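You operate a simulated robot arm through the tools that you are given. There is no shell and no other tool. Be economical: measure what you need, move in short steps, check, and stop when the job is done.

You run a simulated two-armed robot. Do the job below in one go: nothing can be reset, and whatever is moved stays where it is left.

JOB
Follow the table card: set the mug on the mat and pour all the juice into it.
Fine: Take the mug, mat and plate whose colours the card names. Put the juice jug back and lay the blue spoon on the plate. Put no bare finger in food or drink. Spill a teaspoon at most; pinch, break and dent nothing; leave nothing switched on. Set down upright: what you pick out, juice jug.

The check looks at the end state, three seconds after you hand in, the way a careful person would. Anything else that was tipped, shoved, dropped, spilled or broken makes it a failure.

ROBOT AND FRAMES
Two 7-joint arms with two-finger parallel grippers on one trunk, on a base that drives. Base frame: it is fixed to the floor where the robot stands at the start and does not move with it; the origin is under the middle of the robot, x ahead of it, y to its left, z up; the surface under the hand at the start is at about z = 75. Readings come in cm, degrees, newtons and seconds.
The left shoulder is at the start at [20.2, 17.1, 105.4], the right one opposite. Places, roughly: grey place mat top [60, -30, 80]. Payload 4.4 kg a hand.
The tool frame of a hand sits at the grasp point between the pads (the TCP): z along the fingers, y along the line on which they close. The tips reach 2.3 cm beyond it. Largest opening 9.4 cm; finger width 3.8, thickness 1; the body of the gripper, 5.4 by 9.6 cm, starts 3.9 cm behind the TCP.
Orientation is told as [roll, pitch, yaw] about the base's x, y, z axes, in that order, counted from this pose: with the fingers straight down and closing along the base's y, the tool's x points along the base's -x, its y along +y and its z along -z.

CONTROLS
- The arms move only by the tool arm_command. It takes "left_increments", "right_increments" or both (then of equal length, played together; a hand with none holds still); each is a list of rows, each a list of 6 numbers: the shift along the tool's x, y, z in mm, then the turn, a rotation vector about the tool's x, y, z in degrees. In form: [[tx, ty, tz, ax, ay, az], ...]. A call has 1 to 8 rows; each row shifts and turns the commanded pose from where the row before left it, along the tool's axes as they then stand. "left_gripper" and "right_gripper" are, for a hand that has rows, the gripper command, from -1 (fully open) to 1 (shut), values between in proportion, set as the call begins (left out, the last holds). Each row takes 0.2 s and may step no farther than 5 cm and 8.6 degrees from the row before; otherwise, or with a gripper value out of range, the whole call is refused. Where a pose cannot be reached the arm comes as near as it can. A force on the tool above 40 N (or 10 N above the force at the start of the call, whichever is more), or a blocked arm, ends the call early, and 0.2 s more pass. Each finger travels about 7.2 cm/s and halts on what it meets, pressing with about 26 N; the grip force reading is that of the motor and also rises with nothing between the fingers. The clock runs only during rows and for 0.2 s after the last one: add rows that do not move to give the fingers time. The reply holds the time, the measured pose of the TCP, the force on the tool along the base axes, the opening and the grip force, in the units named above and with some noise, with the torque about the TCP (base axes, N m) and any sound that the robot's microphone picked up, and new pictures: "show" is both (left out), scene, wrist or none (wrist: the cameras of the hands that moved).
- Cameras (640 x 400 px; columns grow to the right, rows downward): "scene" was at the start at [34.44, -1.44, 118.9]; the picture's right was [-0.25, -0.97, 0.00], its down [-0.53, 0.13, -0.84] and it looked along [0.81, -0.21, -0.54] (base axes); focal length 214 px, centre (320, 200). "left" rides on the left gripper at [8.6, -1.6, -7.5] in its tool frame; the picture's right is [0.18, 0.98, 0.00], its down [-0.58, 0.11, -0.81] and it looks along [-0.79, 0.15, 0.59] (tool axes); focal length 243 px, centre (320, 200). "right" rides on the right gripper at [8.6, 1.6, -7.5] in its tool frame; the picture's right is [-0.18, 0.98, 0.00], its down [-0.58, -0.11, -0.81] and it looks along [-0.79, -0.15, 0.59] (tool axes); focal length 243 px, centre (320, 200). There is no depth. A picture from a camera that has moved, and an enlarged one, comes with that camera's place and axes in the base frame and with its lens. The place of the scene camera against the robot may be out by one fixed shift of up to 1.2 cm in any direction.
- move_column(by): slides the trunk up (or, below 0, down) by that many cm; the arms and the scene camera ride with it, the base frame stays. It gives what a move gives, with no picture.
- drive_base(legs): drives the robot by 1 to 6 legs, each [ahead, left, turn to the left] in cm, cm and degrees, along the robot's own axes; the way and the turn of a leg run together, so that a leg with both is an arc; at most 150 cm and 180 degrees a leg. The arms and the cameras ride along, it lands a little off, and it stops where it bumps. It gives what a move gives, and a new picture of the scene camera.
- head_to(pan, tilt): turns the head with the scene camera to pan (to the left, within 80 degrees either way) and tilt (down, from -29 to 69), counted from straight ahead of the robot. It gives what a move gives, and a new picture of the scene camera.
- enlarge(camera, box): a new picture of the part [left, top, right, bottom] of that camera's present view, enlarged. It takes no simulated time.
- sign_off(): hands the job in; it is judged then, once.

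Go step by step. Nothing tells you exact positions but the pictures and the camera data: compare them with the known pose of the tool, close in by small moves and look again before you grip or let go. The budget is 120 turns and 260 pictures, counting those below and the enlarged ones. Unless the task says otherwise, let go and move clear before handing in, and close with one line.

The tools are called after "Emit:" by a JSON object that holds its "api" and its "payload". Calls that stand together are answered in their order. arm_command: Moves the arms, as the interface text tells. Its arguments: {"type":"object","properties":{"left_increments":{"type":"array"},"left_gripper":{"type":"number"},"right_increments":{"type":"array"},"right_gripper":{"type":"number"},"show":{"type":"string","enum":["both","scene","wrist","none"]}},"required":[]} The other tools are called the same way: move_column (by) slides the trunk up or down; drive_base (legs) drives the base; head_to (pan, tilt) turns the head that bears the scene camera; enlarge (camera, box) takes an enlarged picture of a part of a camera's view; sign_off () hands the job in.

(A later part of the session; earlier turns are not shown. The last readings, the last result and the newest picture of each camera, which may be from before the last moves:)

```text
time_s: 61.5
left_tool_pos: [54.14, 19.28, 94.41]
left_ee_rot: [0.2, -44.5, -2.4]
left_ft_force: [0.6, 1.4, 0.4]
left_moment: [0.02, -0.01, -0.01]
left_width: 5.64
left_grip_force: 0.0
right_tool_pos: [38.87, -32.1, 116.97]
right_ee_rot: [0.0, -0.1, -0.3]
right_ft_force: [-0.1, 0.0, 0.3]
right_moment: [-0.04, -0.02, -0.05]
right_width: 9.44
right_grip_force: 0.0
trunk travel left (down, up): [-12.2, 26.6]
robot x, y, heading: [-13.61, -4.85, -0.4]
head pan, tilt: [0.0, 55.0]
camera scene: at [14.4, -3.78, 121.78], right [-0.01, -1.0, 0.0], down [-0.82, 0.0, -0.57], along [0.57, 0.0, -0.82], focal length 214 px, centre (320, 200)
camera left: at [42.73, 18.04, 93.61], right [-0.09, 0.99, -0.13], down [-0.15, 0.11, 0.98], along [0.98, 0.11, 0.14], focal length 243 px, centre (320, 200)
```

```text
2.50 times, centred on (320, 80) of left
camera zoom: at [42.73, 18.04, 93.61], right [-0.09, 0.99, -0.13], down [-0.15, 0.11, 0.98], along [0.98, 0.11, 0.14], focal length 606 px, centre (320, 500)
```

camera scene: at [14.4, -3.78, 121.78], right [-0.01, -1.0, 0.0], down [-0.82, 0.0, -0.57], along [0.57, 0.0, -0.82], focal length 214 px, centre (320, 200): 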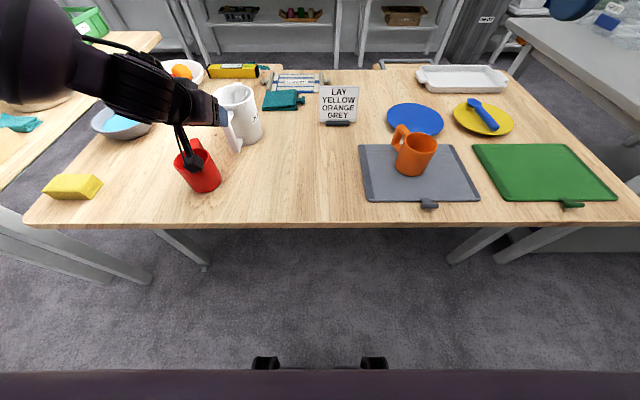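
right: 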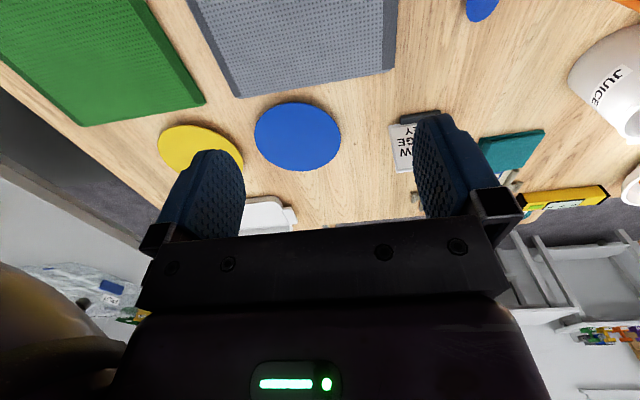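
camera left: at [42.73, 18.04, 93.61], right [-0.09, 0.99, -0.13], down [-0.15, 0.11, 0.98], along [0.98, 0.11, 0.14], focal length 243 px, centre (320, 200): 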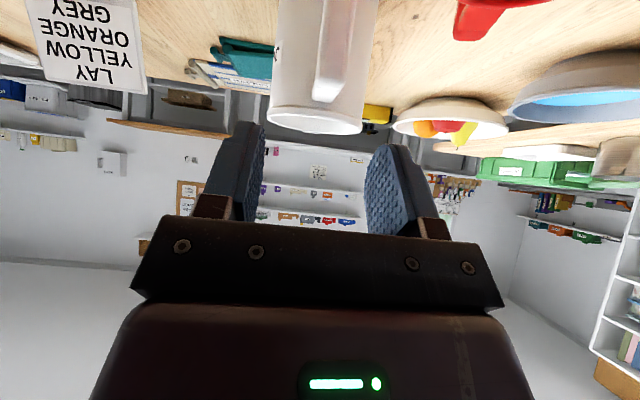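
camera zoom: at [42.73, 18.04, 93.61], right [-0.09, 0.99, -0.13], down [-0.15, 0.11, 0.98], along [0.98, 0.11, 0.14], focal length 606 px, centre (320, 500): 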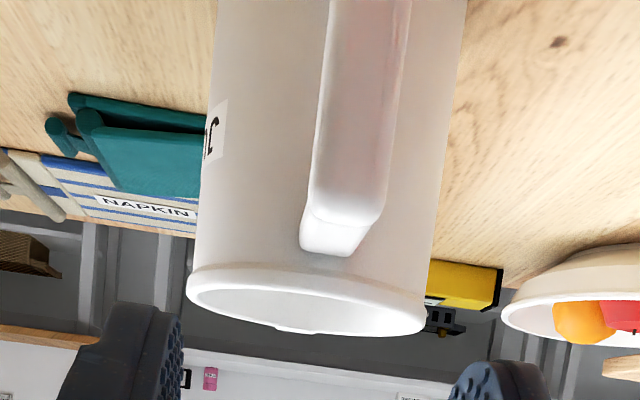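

The handle bar is 2.3 cm wide at y ≈ 19.8, with its top at 87.6, and aligned with the hand. I'll advance halfway along the tool axis.

Emit:
{"api": "arm_command", "payload": {"left_increments": [[1, 9, 20, 0, 0, 0], [1, 0, 30, 0, 0, 0], [0, 0, 30, 0, 0, 0], [0, 0, 0, 0, 0, 0]]}}

Emit:
{"api": "enlarge", "payload": {"camera": "scene", "box": [150, 60, 290, 210]}}

```text
time_s: 62.5
left_tool_pos: [59.81, 19.81, 88.62]
left_ee_rot: [0.4, -44.6, -2.5]
left_ft_force: [-0.5, -0.2, 0.2]
left_moment: [0.02, 0.03, -0.02]
left_width: 5.65
left_grip_force: 0.0
right_tool_pos: [38.79, -32.21, 116.91]
right_ee_rot: [-0.1, -0.1, -0.3]
right_ft_force: [-0.1, -0.8, -0.3]
right_moment: [-0.01, -0.04, 0.03]
right_width: 9.4
right_grip_force: 0.0
trunk travel left (down, up): [-12.2, 26.6]
robot x, y, heading: [-13.8, -4.15, -0.3]
head pan, tilt: [0.0, 55.0]
camera scene: at [14.43, -3.85, 121.77], right [-0.01, -1.0, 0.0], down [-0.82, 0.0, -0.57], along [0.57, 0.0, -0.82], focal length 214 px, centre (320, 200)
camera left: at [48.23, 18.7, 87.82], right [-0.09, 0.99, -0.12], down [-0.15, 0.11, 0.98], along [0.98, 0.11, 0.14], focal length 243 px, centre (320, 200)
```

scene: 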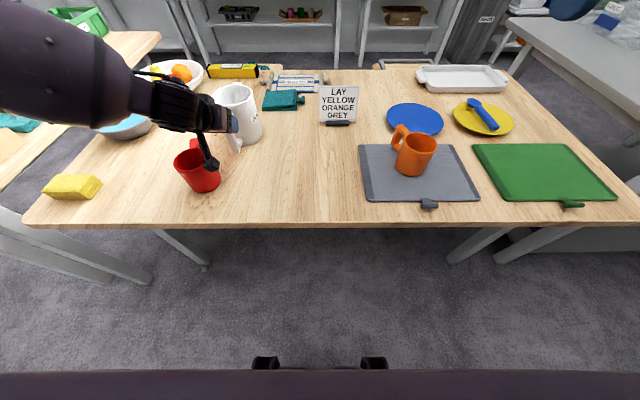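
left: 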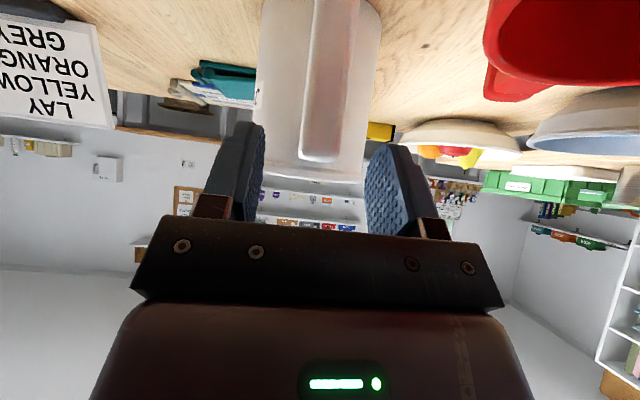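

```text
2.67 times, centred on (220, 135) of scene
camera zoom: at [14.43, -3.85, 121.77], right [-0.01, -1.0, 0.0], down [-0.82, 0.0, -0.57], along [0.57, 0.0, -0.82], focal length 572 px, centre (587, 373)
```

zoom: 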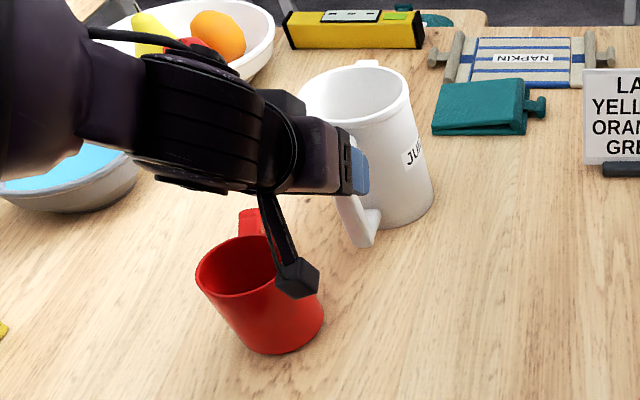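

The camera clears the red mug by about 1.5 cm. I'll advance the last 4.4 cm along the tool axis with a slight shift left.

Emit:
{"api": "arm_command", "payload": {"left_increments": [[0, 3, 15, 0, 0, 0], [0, 0, 15, 0, 0, 0], [0, 0, 14, 0, 0, 0], [0, 0, 0, 0, 0, 0]]}}

Emit:
{"api": "enlarge", "payload": {"camera": "scene", "box": [150, 60, 290, 210]}}

```text
time_s: 63.5
left_tool_pos: [62.25, 20.87, 86.17]
left_ee_rot: [0.4, -44.6, -2.4]
left_ft_force: [-0.7, 0.3, -0.7]
left_moment: [0.01, -0.02, -0.01]
left_width: 5.66
left_grip_force: 0.0
left hand out of reach, approached as far as the arm can: row 3
right_tool_pos: [38.96, -32.23, 116.84]
right_ee_rot: [0.0, 0.1, -0.2]
right_ft_force: [-0.1, 1.0, 0.2]
right_moment: [-0.01, 0.0, 0.01]
right_width: 9.42
right_grip_force: 0.0
trunk travel left (down, up): [-12.2, 26.6]
robot x, y, heading: [-13.9, -4.31, -0.1]
head pan, tilt: [0.0, 55.0]
camera scene: at [14.51, -3.83, 121.73], right [-0.01, -1.0, 0.0], down [-0.82, 0.0, -0.57], along [0.57, 0.0, -0.82], focal length 214 px, centre (320, 200)
camera left: at [50.77, 19.61, 85.2], right [-0.09, 0.99, -0.12], down [-0.15, 0.11, 0.98], along [0.98, 0.11, 0.14], focal length 243 px, centre (320, 200)
```

scene: 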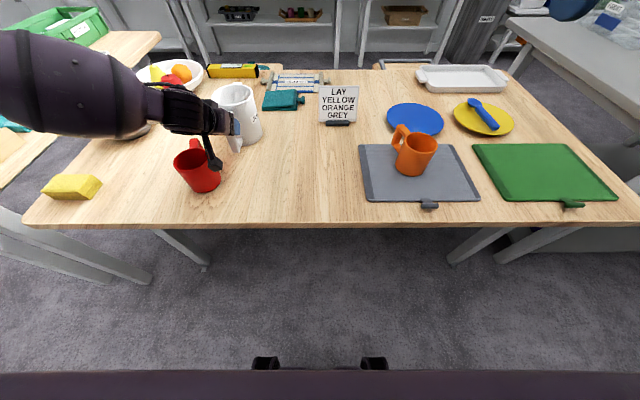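
left: 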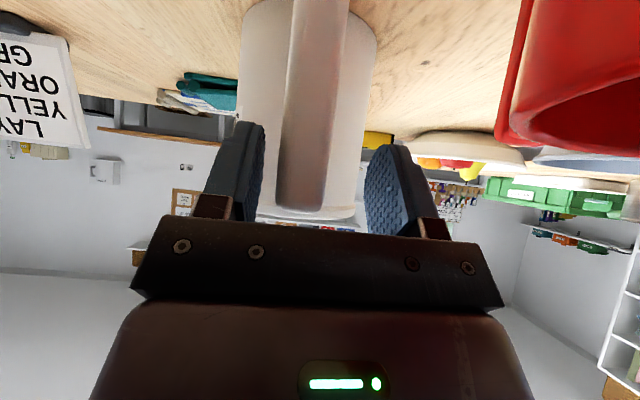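

```text
2.67 times, centred on (220, 135) of scene
camera zoom: at [14.51, -3.83, 121.73], right [-0.01, -1.0, 0.0], down [-0.82, 0.0, -0.57], along [0.57, 0.0, -0.82], focal length 572 px, centre (587, 373)
```

zoom: 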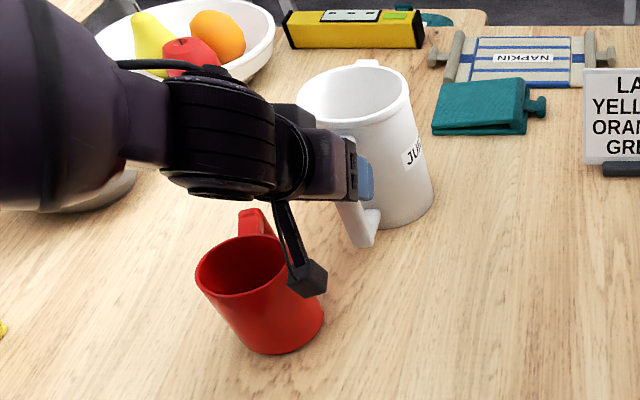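

The arm hit its limit and slid left, so this pose isn't good. I'll back off and lower the trunk, so the shoulder is better placed, then retry.

Emit:
{"api": "arm_command", "payload": {"left_increments": [[0, -10, -30, 0, 0, 0], [0, 0, -45, 0, 0, 0], [-20, 0, -40, 0, 0, 0], [-28, 0, -28, 0, 0, 0], [-28, 0, -28, 0, 0, 0], [0, 0, 0, 0, 0, 0]], "show": "none"}}

Emit:
{"api": "move_column", "payload": {"by": -9}}

```text
time_s: 64.9
left_tool_pos: [55.7, 20.22, 103.38]
left_ee_rot: [0.3, -44.4, -2.4]
left_ft_force: [0.1, -0.4, 0.4]
left_moment: [-0.04, -0.01, 0.0]
left_width: 5.62
left_grip_force: 0.0
right_tool_pos: [39.07, -32.22, 116.84]
right_ee_rot: [0.1, 0.1, -0.3]
right_ft_force: [0.0, -1.1, 0.0]
right_moment: [-0.01, -0.03, -0.04]
right_width: 9.4
right_grip_force: 0.0
trunk travel left (down, up): [-12.2, 26.6]
robot x, y, heading: [-13.6, -4.51, -0.3]
head pan, tilt: [0.0, 55.0]
```

```text
time_s: 66.2
left_tool_pos: [55.58, 20.11, 94.77]
left_ee_rot: [0.4, -44.7, -2.4]
left_ft_force: [-0.6, 0.5, -0.2]
left_moment: [-0.01, -0.02, 0.0]
left_width: 5.66
left_grip_force: 0.1
right_tool_pos: [38.69, -32.4, 108.01]
right_ee_rot: [0.0, -0.3, -0.3]
right_ft_force: [0.1, -0.3, 0.5]
right_moment: [0.0, -0.04, 0.01]
right_width: 9.4
right_grip_force: 0.1
trunk travel left (down, up): [-3.3, 35.6]
robot x, y, heading: [-14.03, -4.37, -0.1]
head pan, tilt: [0.0, 55.0]
```

Now I'll shift the base right a little and return to just behind the handle.

Emit:
{"api": "drive_base", "payload": {"legs": [[0, -7, 0]]}}

Emit:
{"api": "arm_command", "payload": {"left_increments": [[6, 23, 18, 0, 0, 0], [6, 23, 18, 0, 0, 0], [6, 24, 18, 0, 0, 0], [0, 0, 0, 0, 0, 0]]}}

```text
time_s: 67.5
left_tool_pos: [55.6, 12.95, 94.49]
left_ee_rot: [0.4, -44.5, -2.4]
left_ft_force: [-0.5, -0.4, -0.2]
left_moment: [0.0, -0.05, 0.03]
left_width: 5.62
left_grip_force: 0.0
right_tool_pos: [38.89, -39.28, 107.83]
right_ee_rot: [0.1, -0.1, -0.3]
right_ft_force: [0.1, -0.4, 0.7]
right_moment: [0.01, -0.02, -0.01]
right_width: 9.39
right_grip_force: 0.1
trunk travel left (down, up): [-3.3, 35.6]
robot x, y, heading: [-13.9, -11.19, -0.4]
head pan, tilt: [0.0, 55.0]
camera scene: at [22.57, -10.97, 110.45], right [-0.01, -1.0, 0.0], down [-0.82, 0.0, -0.57], along [0.57, 0.0, -0.82], focal length 214 px, centre (320, 200)
```

scene: 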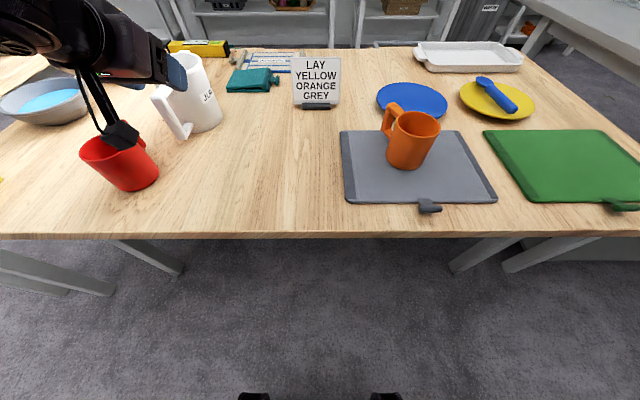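

```text
time_s: 68.5
left_tool_pos: [58.55, 20.0, 89.37]
left_ee_rot: [0.4, -44.5, -2.5]
left_ft_force: [-0.1, -0.4, 0.9]
left_moment: [-0.04, -0.03, 0.04]
left_width: 5.63
left_grip_force: 0.0
right_tool_pos: [38.92, -39.24, 107.97]
right_ee_rot: [0.0, 0.0, -0.2]
right_ft_force: [-0.4, 0.4, -0.6]
right_moment: [-0.01, 0.04, -0.01]
right_width: 9.39
right_grip_force: 0.0
trunk travel left (down, up): [-3.3, 35.6]
robot x, y, heading: [-13.96, -11.32, -0.3]
head pan, tilt: [0.0, 55.0]
camera scene: at [22.55, -10.95, 110.46], right [-0.01, -1.0, 0.0], down [-0.82, 0.0, -0.57], along [0.57, 0.0, -0.82], focal length 214 px, centre (320, 200)
camera left: at [46.93, 18.73, 88.62], right [-0.09, 0.99, -0.12], down [-0.15, 0.11, 0.98], along [0.98, 0.11, 0.14], focal length 243 px, centre (320, 200)
```

scene: 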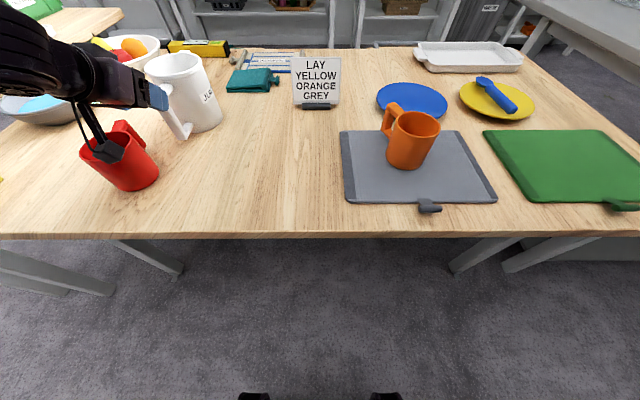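
left: 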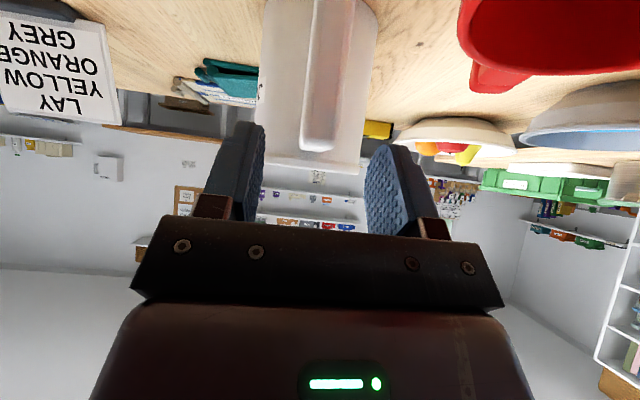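

Emit:
{"api": "arm_command", "payload": {"left_increments": [[0, 0, 19, 0, 0, 0], [0, 0, 19, 0, 0, 0], [0, 1, 18, 0, 0, 0], [0, 0, 0, 0, 0, 0]]}}

Emit:
{"api": "enlarge", "payload": {"camera": "scene", "box": [70, 30, 240, 200]}}

```text
time_s: 69.5
left_tool_pos: [62.36, 19.87, 85.62]
left_ee_rot: [0.4, -44.5, -2.5]
left_ft_force: [-0.5, -1.1, 0.6]
left_moment: [-0.01, -0.02, -0.01]
left_width: 5.65
left_grip_force: 0.0
right_tool_pos: [38.94, -39.32, 107.91]
right_ee_rot: [0.0, 0.1, -0.3]
right_ft_force: [-0.3, 0.0, -0.3]
right_moment: [-0.03, 0.03, -0.03]
right_width: 9.41
right_grip_force: 0.0
trunk travel left (down, up): [-3.3, 35.6]
robot x, y, heading: [-13.42, -11.22, -0.2]
head pan, tilt: [0.0, 55.0]
camera scene: at [22.54, -10.93, 110.46], right [-0.01, -1.0, 0.0], down [-0.82, 0.0, -0.57], along [0.57, 0.0, -0.82], focal length 214 px, centre (320, 200)
camera left: at [50.86, 18.62, 84.63], right [-0.09, 0.99, -0.12], down [-0.15, 0.11, 0.98], along [0.98, 0.11, 0.14], focal length 243 px, centre (320, 200)
```

scene: 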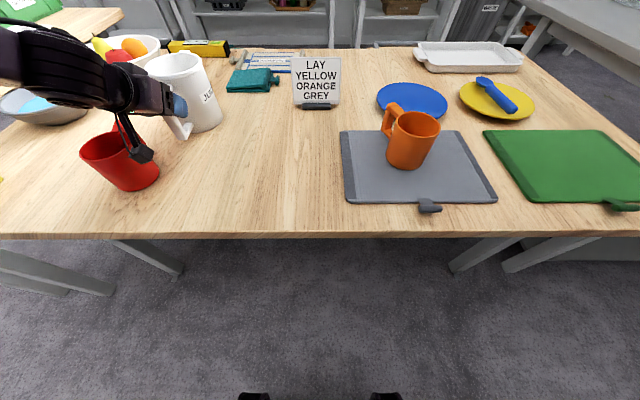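
left: 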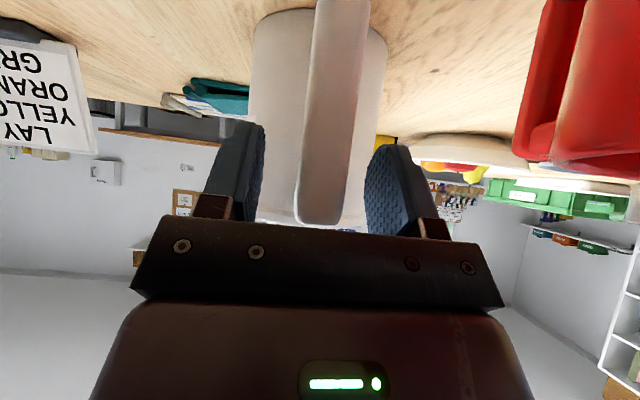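

```text
2.35 times, centred on (155, 115) of scene
camera zoom: at [22.54, -10.93, 110.46], right [-0.01, -1.0, 0.0], down [-0.82, 0.0, -0.57], along [0.57, 0.0, -0.82], focal length 505 px, centre (708, 400)
```

zoom: 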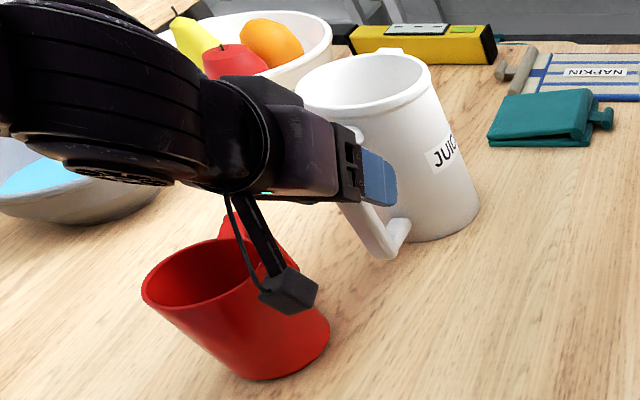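

The bar is centred between the fingers. I'll close, then lift a little and watch for slip.

Emit:
{"api": "arm_command", "payload": {"left_increments": [[0, 0, 0, 0, 0, 0], [0, 0, 0, 0, 0, 0], [0, 0, 0, 0, 0, 0], [0, 0, 0, 0, 0, 0]], "left_gripper": 1, "show": "none"}}

Emit:
{"api": "arm_command", "payload": {"left_increments": [[-2, 0, -2, 0, 0, 0], [-2, 0, -2, 0, 0, 0], [0, 0, 0, 0, 0, 0]]}}

Emit:
{"api": "enlarge", "payload": {"camera": "scene", "box": [70, 30, 240, 200]}}

```text
time_s: 70.5
left_tool_pos: [62.42, 19.84, 85.42]
left_ee_rot: [0.4, -44.5, -2.3]
left_ft_force: [1.4, 0.9, -0.3]
left_moment: [-0.06, -0.15, 0.17]
left_width: 2.39
left_grip_force: 26.0
right_tool_pos: [38.92, -39.22, 107.75]
right_ee_rot: [0.0, -0.1, -0.4]
right_ft_force: [-0.6, 0.2, -0.4]
right_moment: [-0.01, 0.04, -0.01]
right_width: 9.41
right_grip_force: 0.0
trunk travel left (down, up): [-3.3, 35.6]
robot x, y, heading: [-13.73, -11.5, -0.4]
head pan, tilt: [0.0, 55.0]
```

```text
time_s: 71.3
left_tool_pos: [62.49, 19.92, 85.99]
left_ee_rot: [0.4, -44.5, -2.4]
left_ft_force: [0.4, 0.4, -3.3]
left_moment: [0.03, 0.33, -0.03]
left_width: 2.41
left_grip_force: 25.7
right_tool_pos: [38.9, -39.26, 107.84]
right_ee_rot: [0.0, -0.2, -0.4]
right_ft_force: [-0.8, -0.1, -0.1]
right_moment: [-0.01, 0.0, 0.03]
right_width: 9.4
right_grip_force: 0.0
trunk travel left (down, up): [-3.3, 35.6]
robot x, y, heading: [-14.09, -11.88, -0.1]
head pan, tilt: [0.0, 55.0]
camera scene: at [22.6, -10.92, 110.43], right [-0.01, -1.0, 0.0], down [-0.82, 0.0, -0.57], along [0.57, 0.0, -0.82], focal length 214 px, centre (320, 200)
camera left: at [50.89, 18.64, 85.16], right [-0.09, 0.99, -0.12], down [-0.15, 0.11, 0.98], along [0.98, 0.11, 0.13], focal length 243 px, centre (320, 200)
```

scene: 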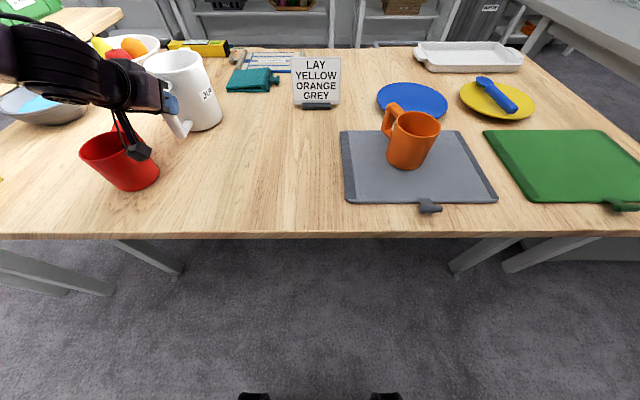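
left: 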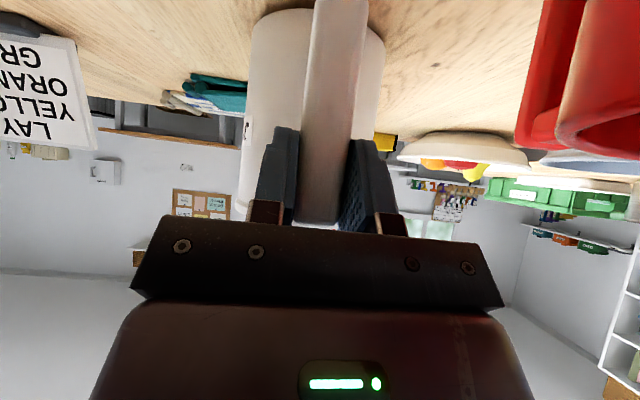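

```text
2.35 times, centred on (155, 115) of scene
camera zoom: at [22.6, -10.92, 110.43], right [-0.01, -1.0, 0.0], down [-0.82, 0.0, -0.57], along [0.57, 0.0, -0.82], focal length 505 px, centre (708, 400)
```

zoom: 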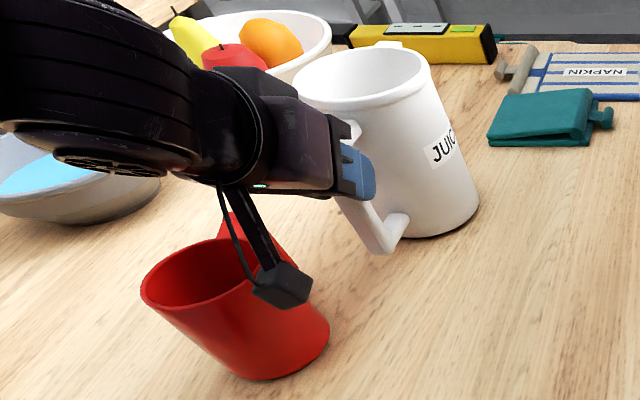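

The grip carries about 3 N so far. I'll lift 2 cm more and check the tilt.

Emit:
{"api": "arm_command", "payload": {"left_increments": [[-5, 0, -5, 0, 0, 0], [-5, 0, -5, 0, 0, 0], [-4, 0, -4, 0, 0, 0], [0, 0, 0, 0, 0, 0], [0, 0, 0, 0, 0, 0]]}}

Emit:
{"api": "enlarge", "payload": {"camera": "scene", "box": [70, 30, 240, 200]}}

```text
time_s: 72.5
left_tool_pos: [62.41, 19.89, 87.86]
left_ee_rot: [0.3, -44.6, -2.3]
left_ft_force: [-0.2, 0.0, -3.6]
left_moment: [0.0, 0.32, 0.0]
left_width: 2.41
left_grip_force: 26.0
right_tool_pos: [39.06, -39.26, 107.91]
right_ee_rot: [-0.1, 0.0, -0.4]
right_ft_force: [-1.0, -0.5, 0.1]
right_moment: [-0.01, -0.03, 0.04]
right_width: 9.39
right_grip_force: 0.0
trunk travel left (down, up): [-3.3, 35.6]
robot x, y, heading: [-13.39, -11.22, -0.3]
head pan, tilt: [0.0, 55.0]
camera scene: at [22.59, -10.92, 110.44], right [-0.01, -1.0, 0.0], down [-0.82, 0.0, -0.57], along [0.57, 0.0, -0.82], focal length 214 px, centre (320, 200)
camera left: at [50.91, 18.66, 87.14], right [-0.09, 0.99, -0.12], down [-0.15, 0.11, 0.98], along [0.98, 0.11, 0.13], focal length 243 px, centre (320, 200)
```

scene: 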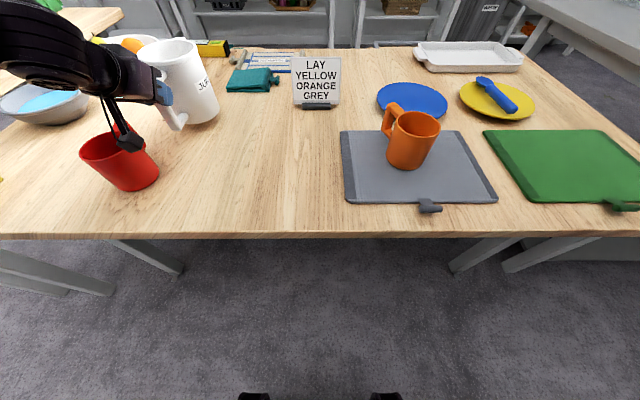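
left: 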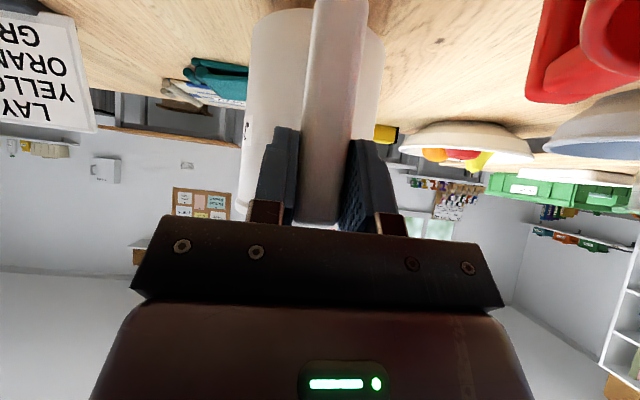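

```text
2.35 times, centred on (155, 115) of scene
camera zoom: at [22.59, -10.92, 110.44], right [-0.01, -1.0, 0.0], down [-0.82, 0.0, -0.57], along [0.57, 0.0, -0.82], focal length 505 px, centre (708, 400)
```

zoom: 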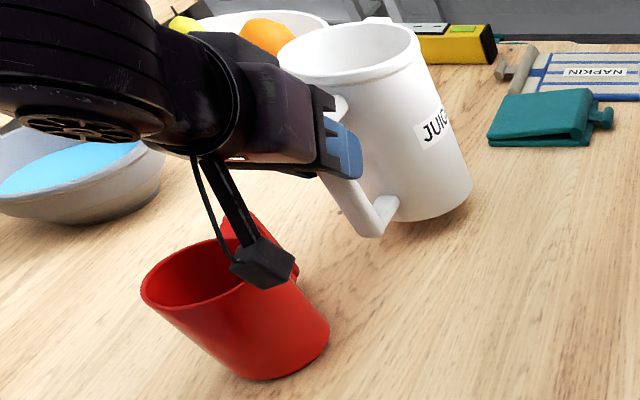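

The jug is light (about 3.6 N) and held steady. I'll raise the trunk to lift it clear, then drive right to bring it beside the mug.

Emit:
{"api": "move_column", "payload": {"by": 8}}

Emit:
{"api": "move_column", "payload": {"by": 8}}

Emit:
{"api": "drive_base", "payload": {"legs": [[0, -50, 0]]}}

```text
time_s: 73.6
left_tool_pos: [62.5, 19.89, 95.62]
left_ee_rot: [0.4, -44.2, -2.4]
left_ft_force: [0.5, 0.1, -3.5]
left_moment: [0.01, 0.29, -0.01]
left_width: 2.36
left_grip_force: 25.6
right_tool_pos: [39.1, -39.34, 115.56]
right_ee_rot: [-0.1, 0.3, -0.2]
right_ft_force: [0.9, 0.6, 0.0]
right_moment: [-0.02, 0.02, 0.02]
right_width: 9.4
right_grip_force: 0.1
trunk travel left (down, up): [-11.2, 27.6]
robot x, y, heading: [-13.86, -11.74, -0.2]
head pan, tilt: [0.0, 55.0]
```

```text
time_s: 74.8
left_tool_pos: [62.59, 20.02, 103.6]
left_ee_rot: [0.4, -44.2, -2.3]
left_ft_force: [0.1, -0.9, -3.8]
left_moment: [-0.01, 0.31, 0.03]
left_width: 2.38
left_grip_force: 25.4
right_tool_pos: [39.16, -39.08, 123.55]
right_ee_rot: [0.1, 0.3, -0.3]
right_ft_force: [-0.1, -0.8, -0.1]
right_moment: [0.0, 0.02, -0.03]
right_width: 9.4
right_grip_force: 0.1
trunk travel left (down, up): [-19.2, 19.6]
robot x, y, heading: [-14.05, -11.37, -0.1]
head pan, tilt: [0.0, 55.0]
```

```text
time_s: 79.7
left_tool_pos: [62.09, -29.47, 103.95]
left_ee_rot: [0.4, -44.5, -2.5]
left_ft_force: [0.2, 0.1, -3.2]
left_moment: [0.01, 0.31, -0.02]
left_width: 2.42
left_grip_force: 26.3
right_tool_pos: [38.68, -88.75, 123.77]
right_ee_rot: [0.0, -0.1, -0.4]
right_ft_force: [-0.1, -0.6, -1.1]
right_moment: [0.03, 0.02, 0.0]
right_width: 9.4
right_grip_force: 0.0
trunk travel left (down, up): [-19.2, 19.6]
robot x, y, heading: [-13.79, -61.28, -0.3]
head pan, tilt: [0.0, 55.0]
camera scene: at [7.18, -60.4, 129.91], right [-0.01, -1.0, 0.0], down [-0.82, 0.0, -0.57], along [0.57, 0.0, -0.82], focal length 214 px, centre (320, 200)
```

scene: 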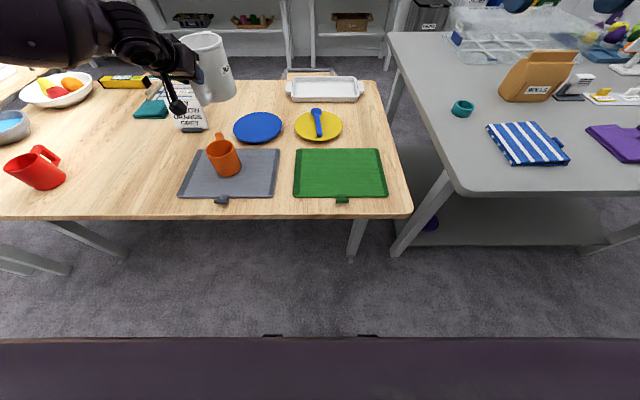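

The juice level is roughly 4 cm deep, so nothing pours before about 65° of tilt. I'll drive 8 cm ahead, then draw the jug back while tilting it to 45°.

Emit:
{"api": "drive_base", "payload": {"legs": [[8, 0, 0]]}}

Emit:
{"api": "arm_command", "payload": {"left_increments": [[24.9, -1.8, -19.2, 0, 5.6, 0], [26.7, -1.8, -16.7, 0, 5.6, 0], [28.2, -1.8, -14.1, 0, 5.6, 0], [29.4, -1.8, -11.2, 0, 5.6, 0], [30.4, -1.8, -8.3, 0, 5.6, 0], [31.1, -1.8, -5.3, 0, 5.6, 0]]}}

```text
time_s: 80.7
left_tool_pos: [70.18, -29.8, 103.97]
left_ee_rot: [0.4, -44.5, -2.4]
left_ft_force: [0.1, 0.7, -4.1]
left_moment: [0.01, 0.28, 0.0]
left_width: 2.39
left_grip_force: 25.9
right_tool_pos: [46.61, -88.88, 123.72]
right_ee_rot: [0.0, 0.0, -0.5]
right_ft_force: [0.6, -0.3, -0.3]
right_moment: [0.0, -0.01, 0.0]
right_width: 9.39
right_grip_force: 0.0
trunk travel left (down, up): [-19.2, 19.6]
robot x, y, heading: [-6.16, -61.15, -0.4]
head pan, tilt: [0.0, 55.0]
camera scene: at [15.24, -60.45, 129.91], right [-0.01, -1.0, 0.0], down [-0.82, 0.01, -0.57], along [0.57, 0.0, -0.82], focal length 214 px, centre (320, 200)
```

scene: 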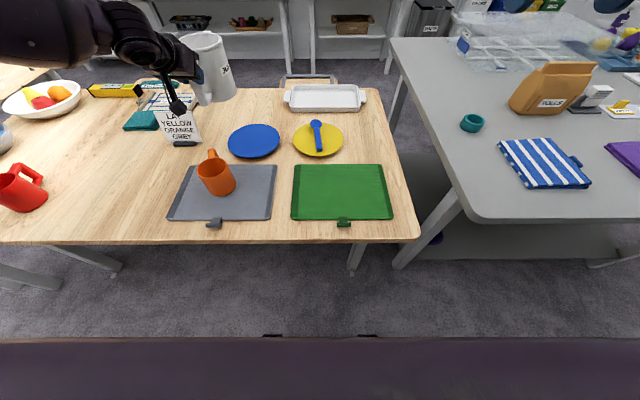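

```text
time_s: 82.1
left_tool_pos: [51.26, -30.04, 101.7]
left_ee_rot: [0.1, -11.0, -2.2]
left_ft_force: [0.1, 0.0, -3.5]
left_moment: [0.03, 0.1, 0.0]
left_width: 2.35
left_grip_force: 25.9
right_tool_pos: [46.6, -88.97, 123.71]
right_ee_rot: [0.0, 0.0, -0.3]
right_ft_force: [-0.6, -0.3, 0.1]
right_moment: [0.02, 0.03, 0.03]
right_width: 9.4
right_grip_force: 0.0
trunk travel left (down, up): [-19.2, 19.6]
robot x, y, heading: [-6.12, -60.87, -0.5]
head pan, tilt: [0.0, 55.0]
camera scene: at [15.13, -60.44, 129.92], right [-0.01, -1.0, 0.0], down [-0.82, 0.01, -0.57], along [0.57, 0.0, -0.82], focal length 214 px, centre (320, 200)
camera left: at [41.25, -31.37, 107.41], right [-0.14, 0.99, -0.03], down [0.42, 0.09, 0.9], along [0.89, 0.12, -0.43], focal length 243 px, centre (320, 200)
```

scene: 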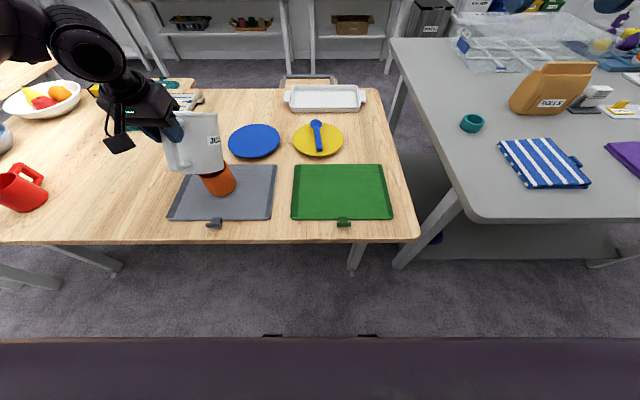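
left: 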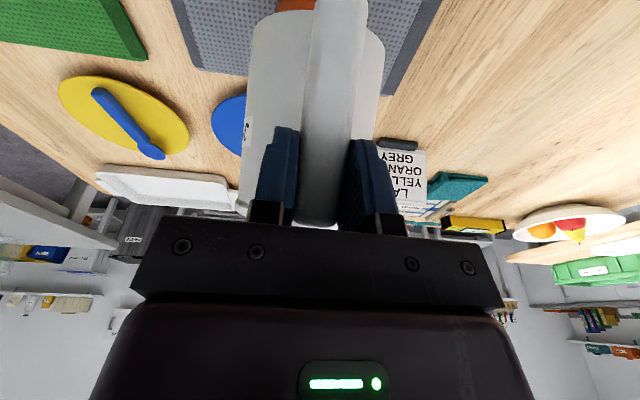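

Emit:
{"api": "enlarge", "payload": {"camera": "scene", "box": [110, 80, 270, 230]}}

Emit:
{"api": "enlarge", "payload": {"camera": "left", "box": [220, 0, 420, 130]}}

```text
2.67 times, centred on (190, 155) of scene
camera zoom: at [15.13, -60.44, 129.92], right [-0.01, -1.0, 0.0], down [-0.82, 0.01, -0.57], along [0.57, 0.0, -0.82], focal length 572 px, centre (667, 320)
```

zoom: 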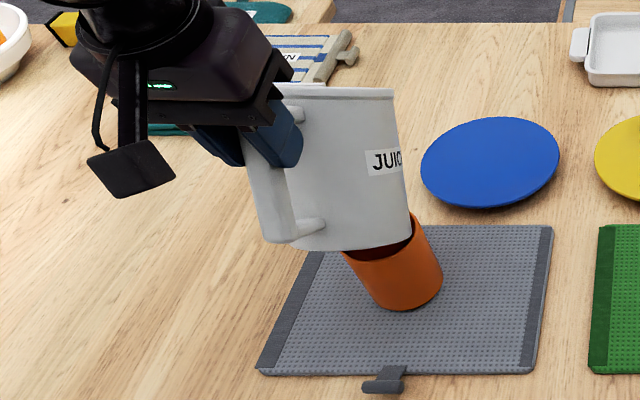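

```text
3.08 times, centred on (320, 65) of left
camera zoom: at [41.25, -31.37, 107.41], right [-0.14, 0.99, -0.03], down [0.42, 0.09, 0.9], along [0.89, 0.12, -0.43], focal length 746 px, centre (320, 615)
```

zoom: 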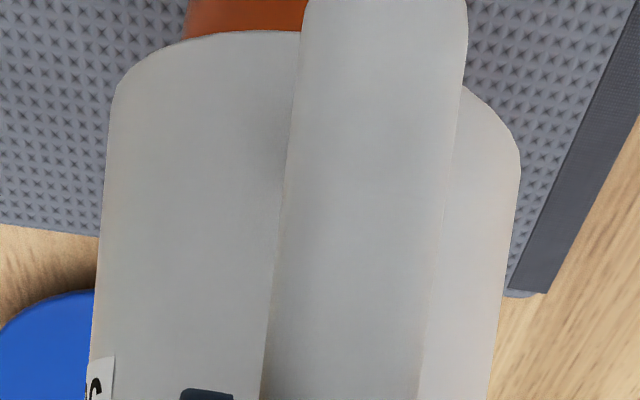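

The jug's lower edge is close above the mug, so I'll rise 4 cm first, then draw back and tilt to 60°.

Emit:
{"api": "arm_command", "payload": {"left_increments": [[-7.6, 0, -39.3, 0, 0, 0], [15.7, -1, 3.8, 0, 6.6, 0], [15.2, -1, 5.6, 0, 6.6, 0], [14.4, -1, 7.3, 0, 6.6, 0], [13.5, -1, 8.9, 0, 6.6, 0], [0, 0, 0, 0, 0, 0]]}}

Emit:
{"api": "enlarge", "payload": {"camera": "scene", "box": [110, 80, 270, 230]}}

```text
time_s: 83.5
left_tool_pos: [45.39, -30.37, 103.11]
left_ee_rot: [0.3, 15.7, -2.1]
left_ft_force: [-0.1, 0.1, -3.9]
left_moment: [-0.01, -0.06, -0.02]
left_width: 2.37
left_grip_force: 26.2
right_tool_pos: [46.63, -88.92, 123.75]
right_ee_rot: [0.0, 0.0, -0.4]
right_ft_force: [0.4, 0.2, -0.7]
right_moment: [-0.02, -0.01, -0.01]
right_width: 9.38
right_grip_force: 0.0
trunk travel left (down, up): [-19.2, 19.6]
robot x, y, heading: [-6.05, -60.96, -0.4]
head pan, tilt: [0.0, 55.0]
camera scene: at [15.14, -60.44, 129.92], right [-0.01, -1.0, 0.0], down [-0.82, 0.01, -0.57], along [0.57, 0.0, -0.82], focal length 214 px, centre (320, 200)
camera left: at [38.99, -31.8, 112.55], right [-0.14, 0.99, 0.05], down [0.78, 0.08, 0.62], along [0.61, 0.13, -0.78], focal length 243 px, centre (320, 200)
```

scene: 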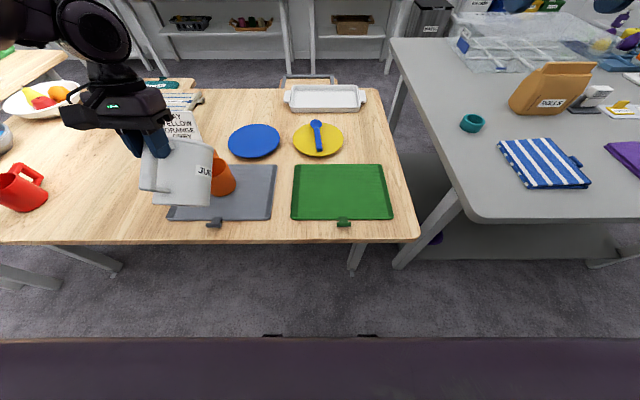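
left: 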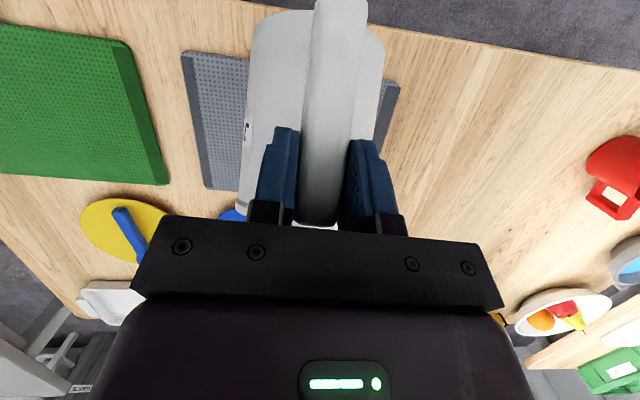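

```text
2.67 times, centred on (190, 155) of scene
camera zoom: at [15.14, -60.44, 129.92], right [-0.01, -1.0, 0.0], down [-0.82, 0.01, -0.57], along [0.57, 0.0, -0.82], focal length 572 px, centre (667, 320)
```

zoom: 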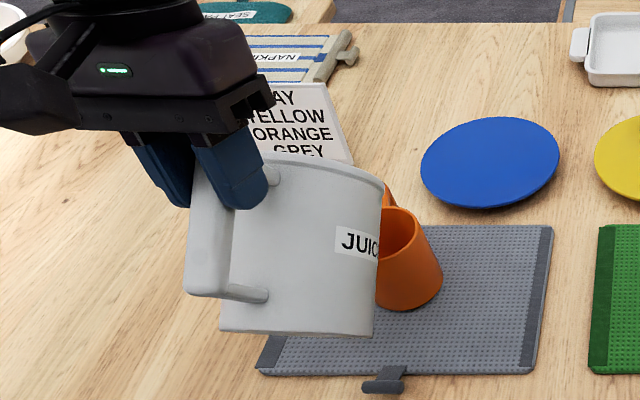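

No juice is out yet. For a proper side view of the pour I'll bring the right hand's camera to look across at the mug from the right.

Emit:
{"api": "arm_command", "payload": {"right_increments": [[-17, 23, 33, 0, 0, 0], [-17, 23, 33, 0, 0, 0], [-17, 23, 33, 0, 0, 0], [-17, 23, 33, 0, 0, 0], [-17, 23, 33, 0, 0, 0], [-17, 23, 33, 0, 0, 0]], "show": "none"}}

Emit:
{"api": "arm_command", "payload": {"right_increments": [[0, 0, 0, 0, 0, -8.5], [0, 0, 0, 0, 0, -8.5], [0, 0, 0, 0, 0, -8.5], [0, 0, 0, 0, 0, -8.5], [0, 0, 0, 0, 0, -8.5], [0, 0, 0, 0, 0, -8.5], [0, 0, 0, 0, 0, -8.5], [0, 0, 0, 0, 0, -8.5]]}}

```text
time_s: 84.9
left_tool_pos: [45.57, -30.31, 103.01]
left_ee_rot: [0.3, 15.6, -2.1]
left_ft_force: [-0.7, 0.5, -3.1]
left_moment: [-0.06, -0.05, 0.02]
left_width: 2.41
left_grip_force: 26.7
right_tool_pos: [56.93, -75.14, 104.0]
right_ee_rot: [0.1, 0.1, -0.3]
right_ft_force: [-0.3, 0.7, 0.3]
right_moment: [-0.03, 0.02, -0.02]
right_width: 9.41
right_grip_force: 0.0
trunk travel left (down, up): [-19.2, 19.6]
robot x, y, heading: [-6.14, -60.87, -0.2]
head pan, tilt: [0.0, 55.0]
```

```text
time_s: 86.7
left_tool_pos: [45.31, -30.16, 103.14]
left_ee_rot: [0.3, 15.3, -2.1]
left_ft_force: [-1.4, 0.2, -3.0]
left_moment: [0.01, -0.03, -0.04]
left_width: 2.38
left_grip_force: 25.7
right_tool_pos: [55.62, -75.11, 102.88]
right_ee_rot: [-5.9, 1.2, 61.3]
right_ft_force: [-1.3, 1.4, 0.0]
right_moment: [-0.04, -0.05, 0.03]
right_width: 9.41
right_grip_force: 0.0
right hand out of reach, approached as far as the arm can: row 8
trunk travel left (down, up): [-19.2, 19.6]
robot x, y, heading: [-6.04, -61.2, -0.3]
head pan, tilt: [0.0, 55.0]
camera scene: at [14.94, -60.33, 129.97], right [-0.01, -1.0, 0.0], down [-0.82, 0.0, -0.57], along [0.57, 0.0, -0.82], focal length 214 px, centre (320, 200)
camera right: at [49.35, -81.36, 110.17], right [-0.77, 0.63, -0.11], down [0.31, 0.51, 0.8], along [0.56, 0.58, -0.59], focal length 243 px, centre (320, 200)
```

scene: 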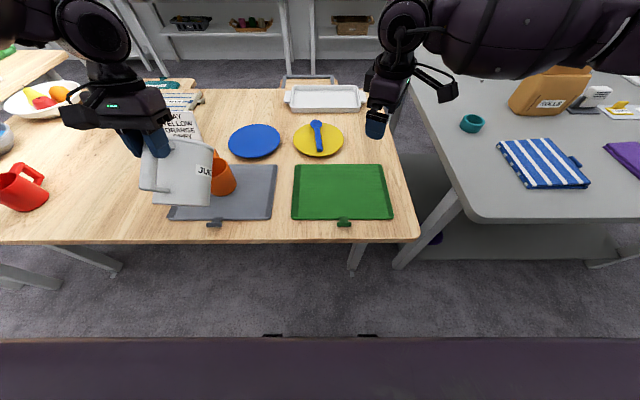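
right: 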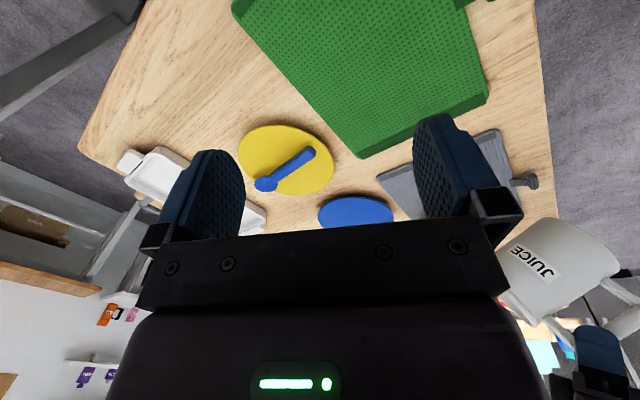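

The mug is hidden behind a finger. I'll close the right gripper and move that hand back toward me and turn it further.

Emit:
{"api": "arm_command", "payload": {"right_increments": [[15, 41, -10, 0, 0, 0], [15, 41, -10, 0, 0, 0], [15, 41, -10, 0, 0, 0], [0, 0, 0, 0, 0, -8], [0, 0, 0, 0, 0, -8]], "right_gripper": 1}}

```text
time_s: 87.9
left_tool_pos: [45.46, -30.35, 103.06]
left_ee_rot: [0.4, 15.6, -2.1]
left_ft_force: [0.7, 0.2, -1.4]
left_moment: [-0.03, -0.03, -0.01]
left_width: 2.4
left_grip_force: 25.9
right_tool_pos: [42.54, -72.92, 104.55]
right_ee_rot: [-5.3, 2.7, 77.2]
right_ft_force: [-0.4, -0.3, 0.0]
right_moment: [0.03, 0.01, -0.01]
right_width: 0.01
right_grip_force: 25.7
trunk travel left (down, up): [-19.2, 19.6]
robot x, y, heading: [-5.97, -61.03, -0.5]
head pan, tilt: [0.0, 55.0]
camera scene: at [15.15, -60.44, 129.91], right [-0.01, -1.0, 0.0], down [-0.82, 0.01, -0.57], along [0.57, 0.0, -0.82], focal length 214 px, centre (320, 200)
camera right: at [38.46, -80.6, 112.09], right [-0.91, 0.39, -0.1], down [0.17, 0.6, 0.78], along [0.37, 0.7, -0.61], focal length 243 px, centre (320, 200)
```

scene: 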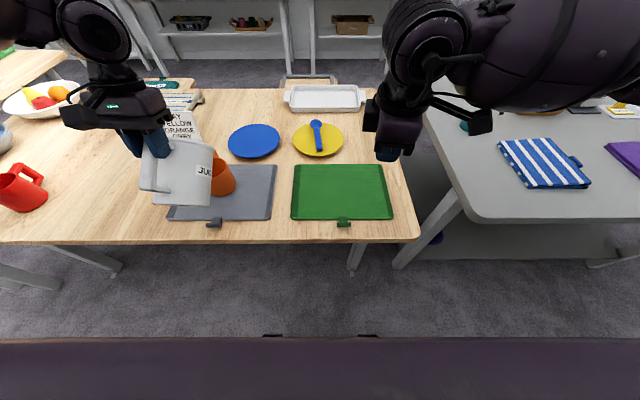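
right: 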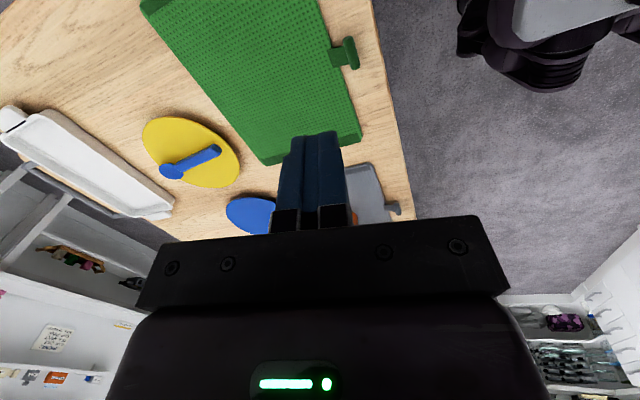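

Emit:
{"api": "arm_command", "payload": {"right_increments": [[0, 0, -40, 0, 0, 2], [0, 0, -40, 0, 0, 2], [0, 0, -40, 0, 0, 2], [0, 0, -40, 0, 0, 2]], "show": "wrist"}}

```text
time_s: 88.9
left_tool_pos: [45.38, -30.3, 103.09]
left_ee_rot: [0.2, 15.4, -2.1]
left_ft_force: [-0.6, -1.3, -3.2]
left_moment: [-0.02, -0.03, -0.03]
left_width: 2.41
left_grip_force: 26.1
right_tool_pos: [41.39, -72.06, 120.4]
right_ee_rot: [-5.7, 2.0, 69.2]
right_ft_force: [0.2, -0.4, 0.3]
right_moment: [0.0, 0.0, -0.01]
right_width: 0.0
right_grip_force: 26.0
trunk travel left (down, up): [-19.2, 19.6]
robot x, y, heading: [-6.14, -61.09, -0.6]
head pan, tilt: [0.0, 55.0]
camera right: at [36.14, -79.01, 127.89], right [-0.85, 0.52, -0.1], down [0.24, 0.56, 0.79], along [0.47, 0.65, -0.6], focal length 243 px, centre (320, 200)
```

right: 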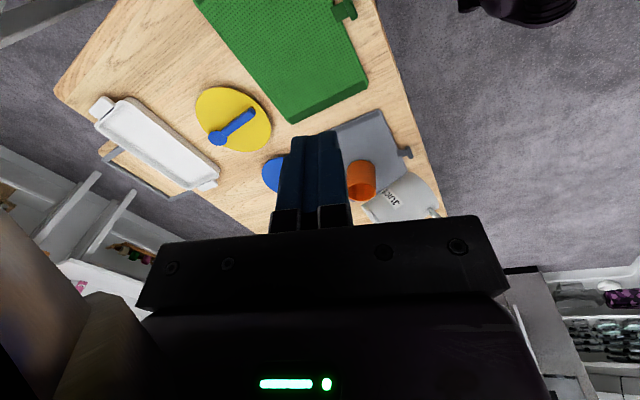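

Now the right camera sees both the mug and the jug. I'll enlarge that.

Emit:
{"api": "enlarge", "payload": {"camera": "right", "box": [330, 130, 450, 220]}}

```text
4.44 times, centred on (390, 175) of right
camera zoom: at [36.14, -79.01, 127.89], right [-0.85, 0.52, -0.1], down [0.24, 0.56, 0.79], along [0.47, 0.65, -0.6], focal length 1078 px, centre (9, 311)
```

zoom: 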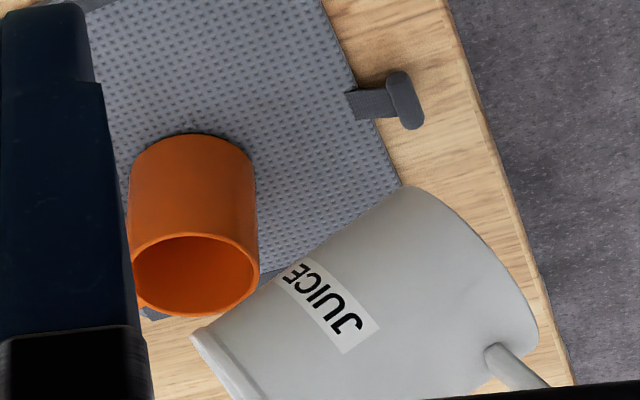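

The side view is excellent: the mug rim centre is at about (57.4, -30.3), with the jug lip right above it. I'll lower slightly and tilt to 66°, looking after.

Emit:
{"api": "arm_command", "payload": {"left_increments": [[-9.2, 0, 3.1, 0, 3, 0], [-9.2, 0, 3.1, 0, 3, 0], [0, 0, 0, 0, 0, 0], [0, 0, 0, 0, 0, 0]], "show": "none"}}

Emit:
{"api": "enlarge", "payload": {"camera": "right", "box": [330, 130, 450, 220]}}

```text
time_s: 89.9
left_tool_pos: [47.19, -30.41, 101.94]
left_ee_rot: [0.3, 21.6, -1.9]
left_ft_force: [-0.3, 0.0, -3.1]
left_moment: [-0.02, -0.09, 0.0]
left_width: 2.37
left_grip_force: 26.5
right_tool_pos: [41.42, -71.97, 120.39]
right_ee_rot: [-5.7, 1.9, 69.2]
right_ft_force: [0.1, -0.6, 1.1]
right_moment: [-0.01, 0.0, 0.01]
right_width: 0.01
right_grip_force: 26.0
trunk travel left (down, up): [-19.2, 19.6]
robot x, y, heading: [-6.07, -61.13, -0.3]
head pan, tilt: [0.0, 55.0]
```

```text
4.44 times, centred on (390, 175) of right
camera zoom: at [36.22, -79.05, 127.79], right [-0.85, 0.52, -0.1], down [0.24, 0.56, 0.79], along [0.47, 0.65, -0.6], focal length 1078 px, centre (9, 311)
```

zoom: 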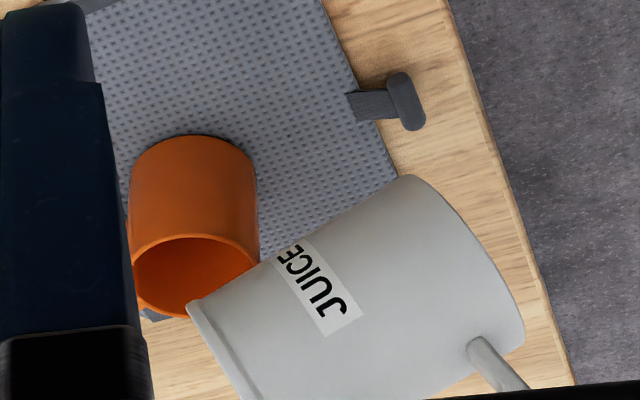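

The lip is about 2 cm above the rim, a bit ahead of centre. I'll tilt to 72° slowly, shifting slightly back and up.

Emit:
{"api": "arm_command", "payload": {"left_increments": [[0.6, 0, -8.4, 0, 2, 0], [0.6, 0, -8.3, 0, 2, 0], [0, 0, 0, 0, 2, 0], [0, 0, 0, 0, 0, 0], [0, 0, 0, 0, 0, 0]], "show": "none"}}

Emit:
{"api": "enlarge", "payload": {"camera": "right", "box": [330, 130, 450, 220]}}

```text
time_s: 91.1
left_tool_pos: [47.62, -30.43, 103.56]
left_ee_rot: [0.3, 27.5, -2.1]
left_ft_force: [-0.9, 1.0, -3.3]
left_moment: [-0.02, -0.11, -0.01]
left_width: 2.37
left_grip_force: 25.8
right_tool_pos: [41.53, -72.0, 120.31]
right_ee_rot: [-5.7, 1.9, 69.2]
right_ft_force: [0.3, -0.6, -0.2]
right_moment: [0.0, -0.02, -0.02]
right_width: 0.02
right_grip_force: 25.8
trunk travel left (down, up): [-19.2, 19.6]
robot x, y, heading: [-6.29, -60.89, -0.2]
head pan, tilt: [0.0, 55.0]
```

```text
4.44 times, centred on (390, 175) of right
camera zoom: at [36.21, -79.06, 127.8], right [-0.85, 0.52, -0.1], down [0.24, 0.56, 0.79], along [0.47, 0.65, -0.6], focal length 1078 px, centre (9, 311)
```

zoom: 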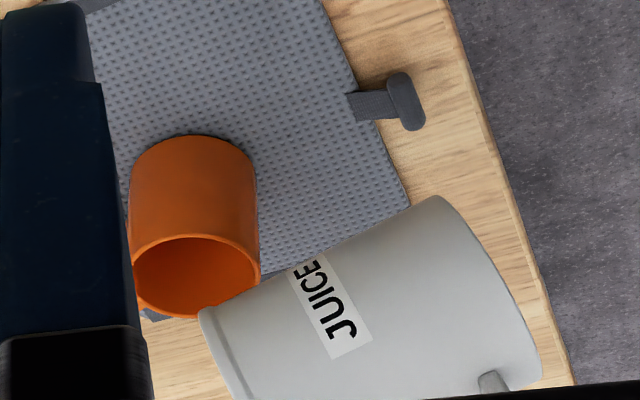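

Emit:
{"api": "arm_command", "payload": {"left_increments": [[-2.9, 0, -4.7, 0, 2, 0], [0, 0, 0, 0, 0, 0], [-2.9, 0, -4.7, 0, 2, 0], [0, 0, 0, 0, 0, 0], [0, 0, 0, 0, 0, 0], [0, 0, 0, 0, 0, 0]], "show": "none"}}

Emit:
{"api": "enlarge", "payload": {"camera": "right", "box": [330, 130, 450, 220]}}

```text
time_s: 92.5
left_tool_pos: [48.54, -30.42, 104.05]
left_ee_rot: [0.2, 31.6, -2.0]
left_ft_force: [0.3, -0.5, -2.9]
left_moment: [0.01, -0.1, -0.01]
left_width: 2.39
left_grip_force: 25.9
right_tool_pos: [41.49, -71.85, 120.36]
right_ee_rot: [-5.7, 1.9, 69.2]
right_ft_force: [-0.6, 0.3, -0.3]
right_moment: [-0.02, -0.01, 0.0]
right_width: 0.0
right_grip_force: 26.3
trunk travel left (down, up): [-19.2, 19.6]
robot x, y, heading: [-6.14, -61.14, -0.5]
head pan, tilt: [0.0, 55.0]
```

```text
4.44 times, centred on (390, 175) of right
camera zoom: at [36.2, -79.06, 127.8], right [-0.85, 0.52, -0.1], down [0.24, 0.56, 0.79], along [0.47, 0.65, -0.6], focal length 1078 px, centre (9, 311)
```

zoom: 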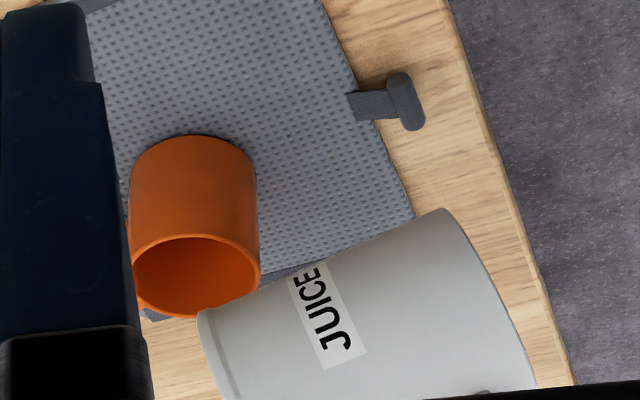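

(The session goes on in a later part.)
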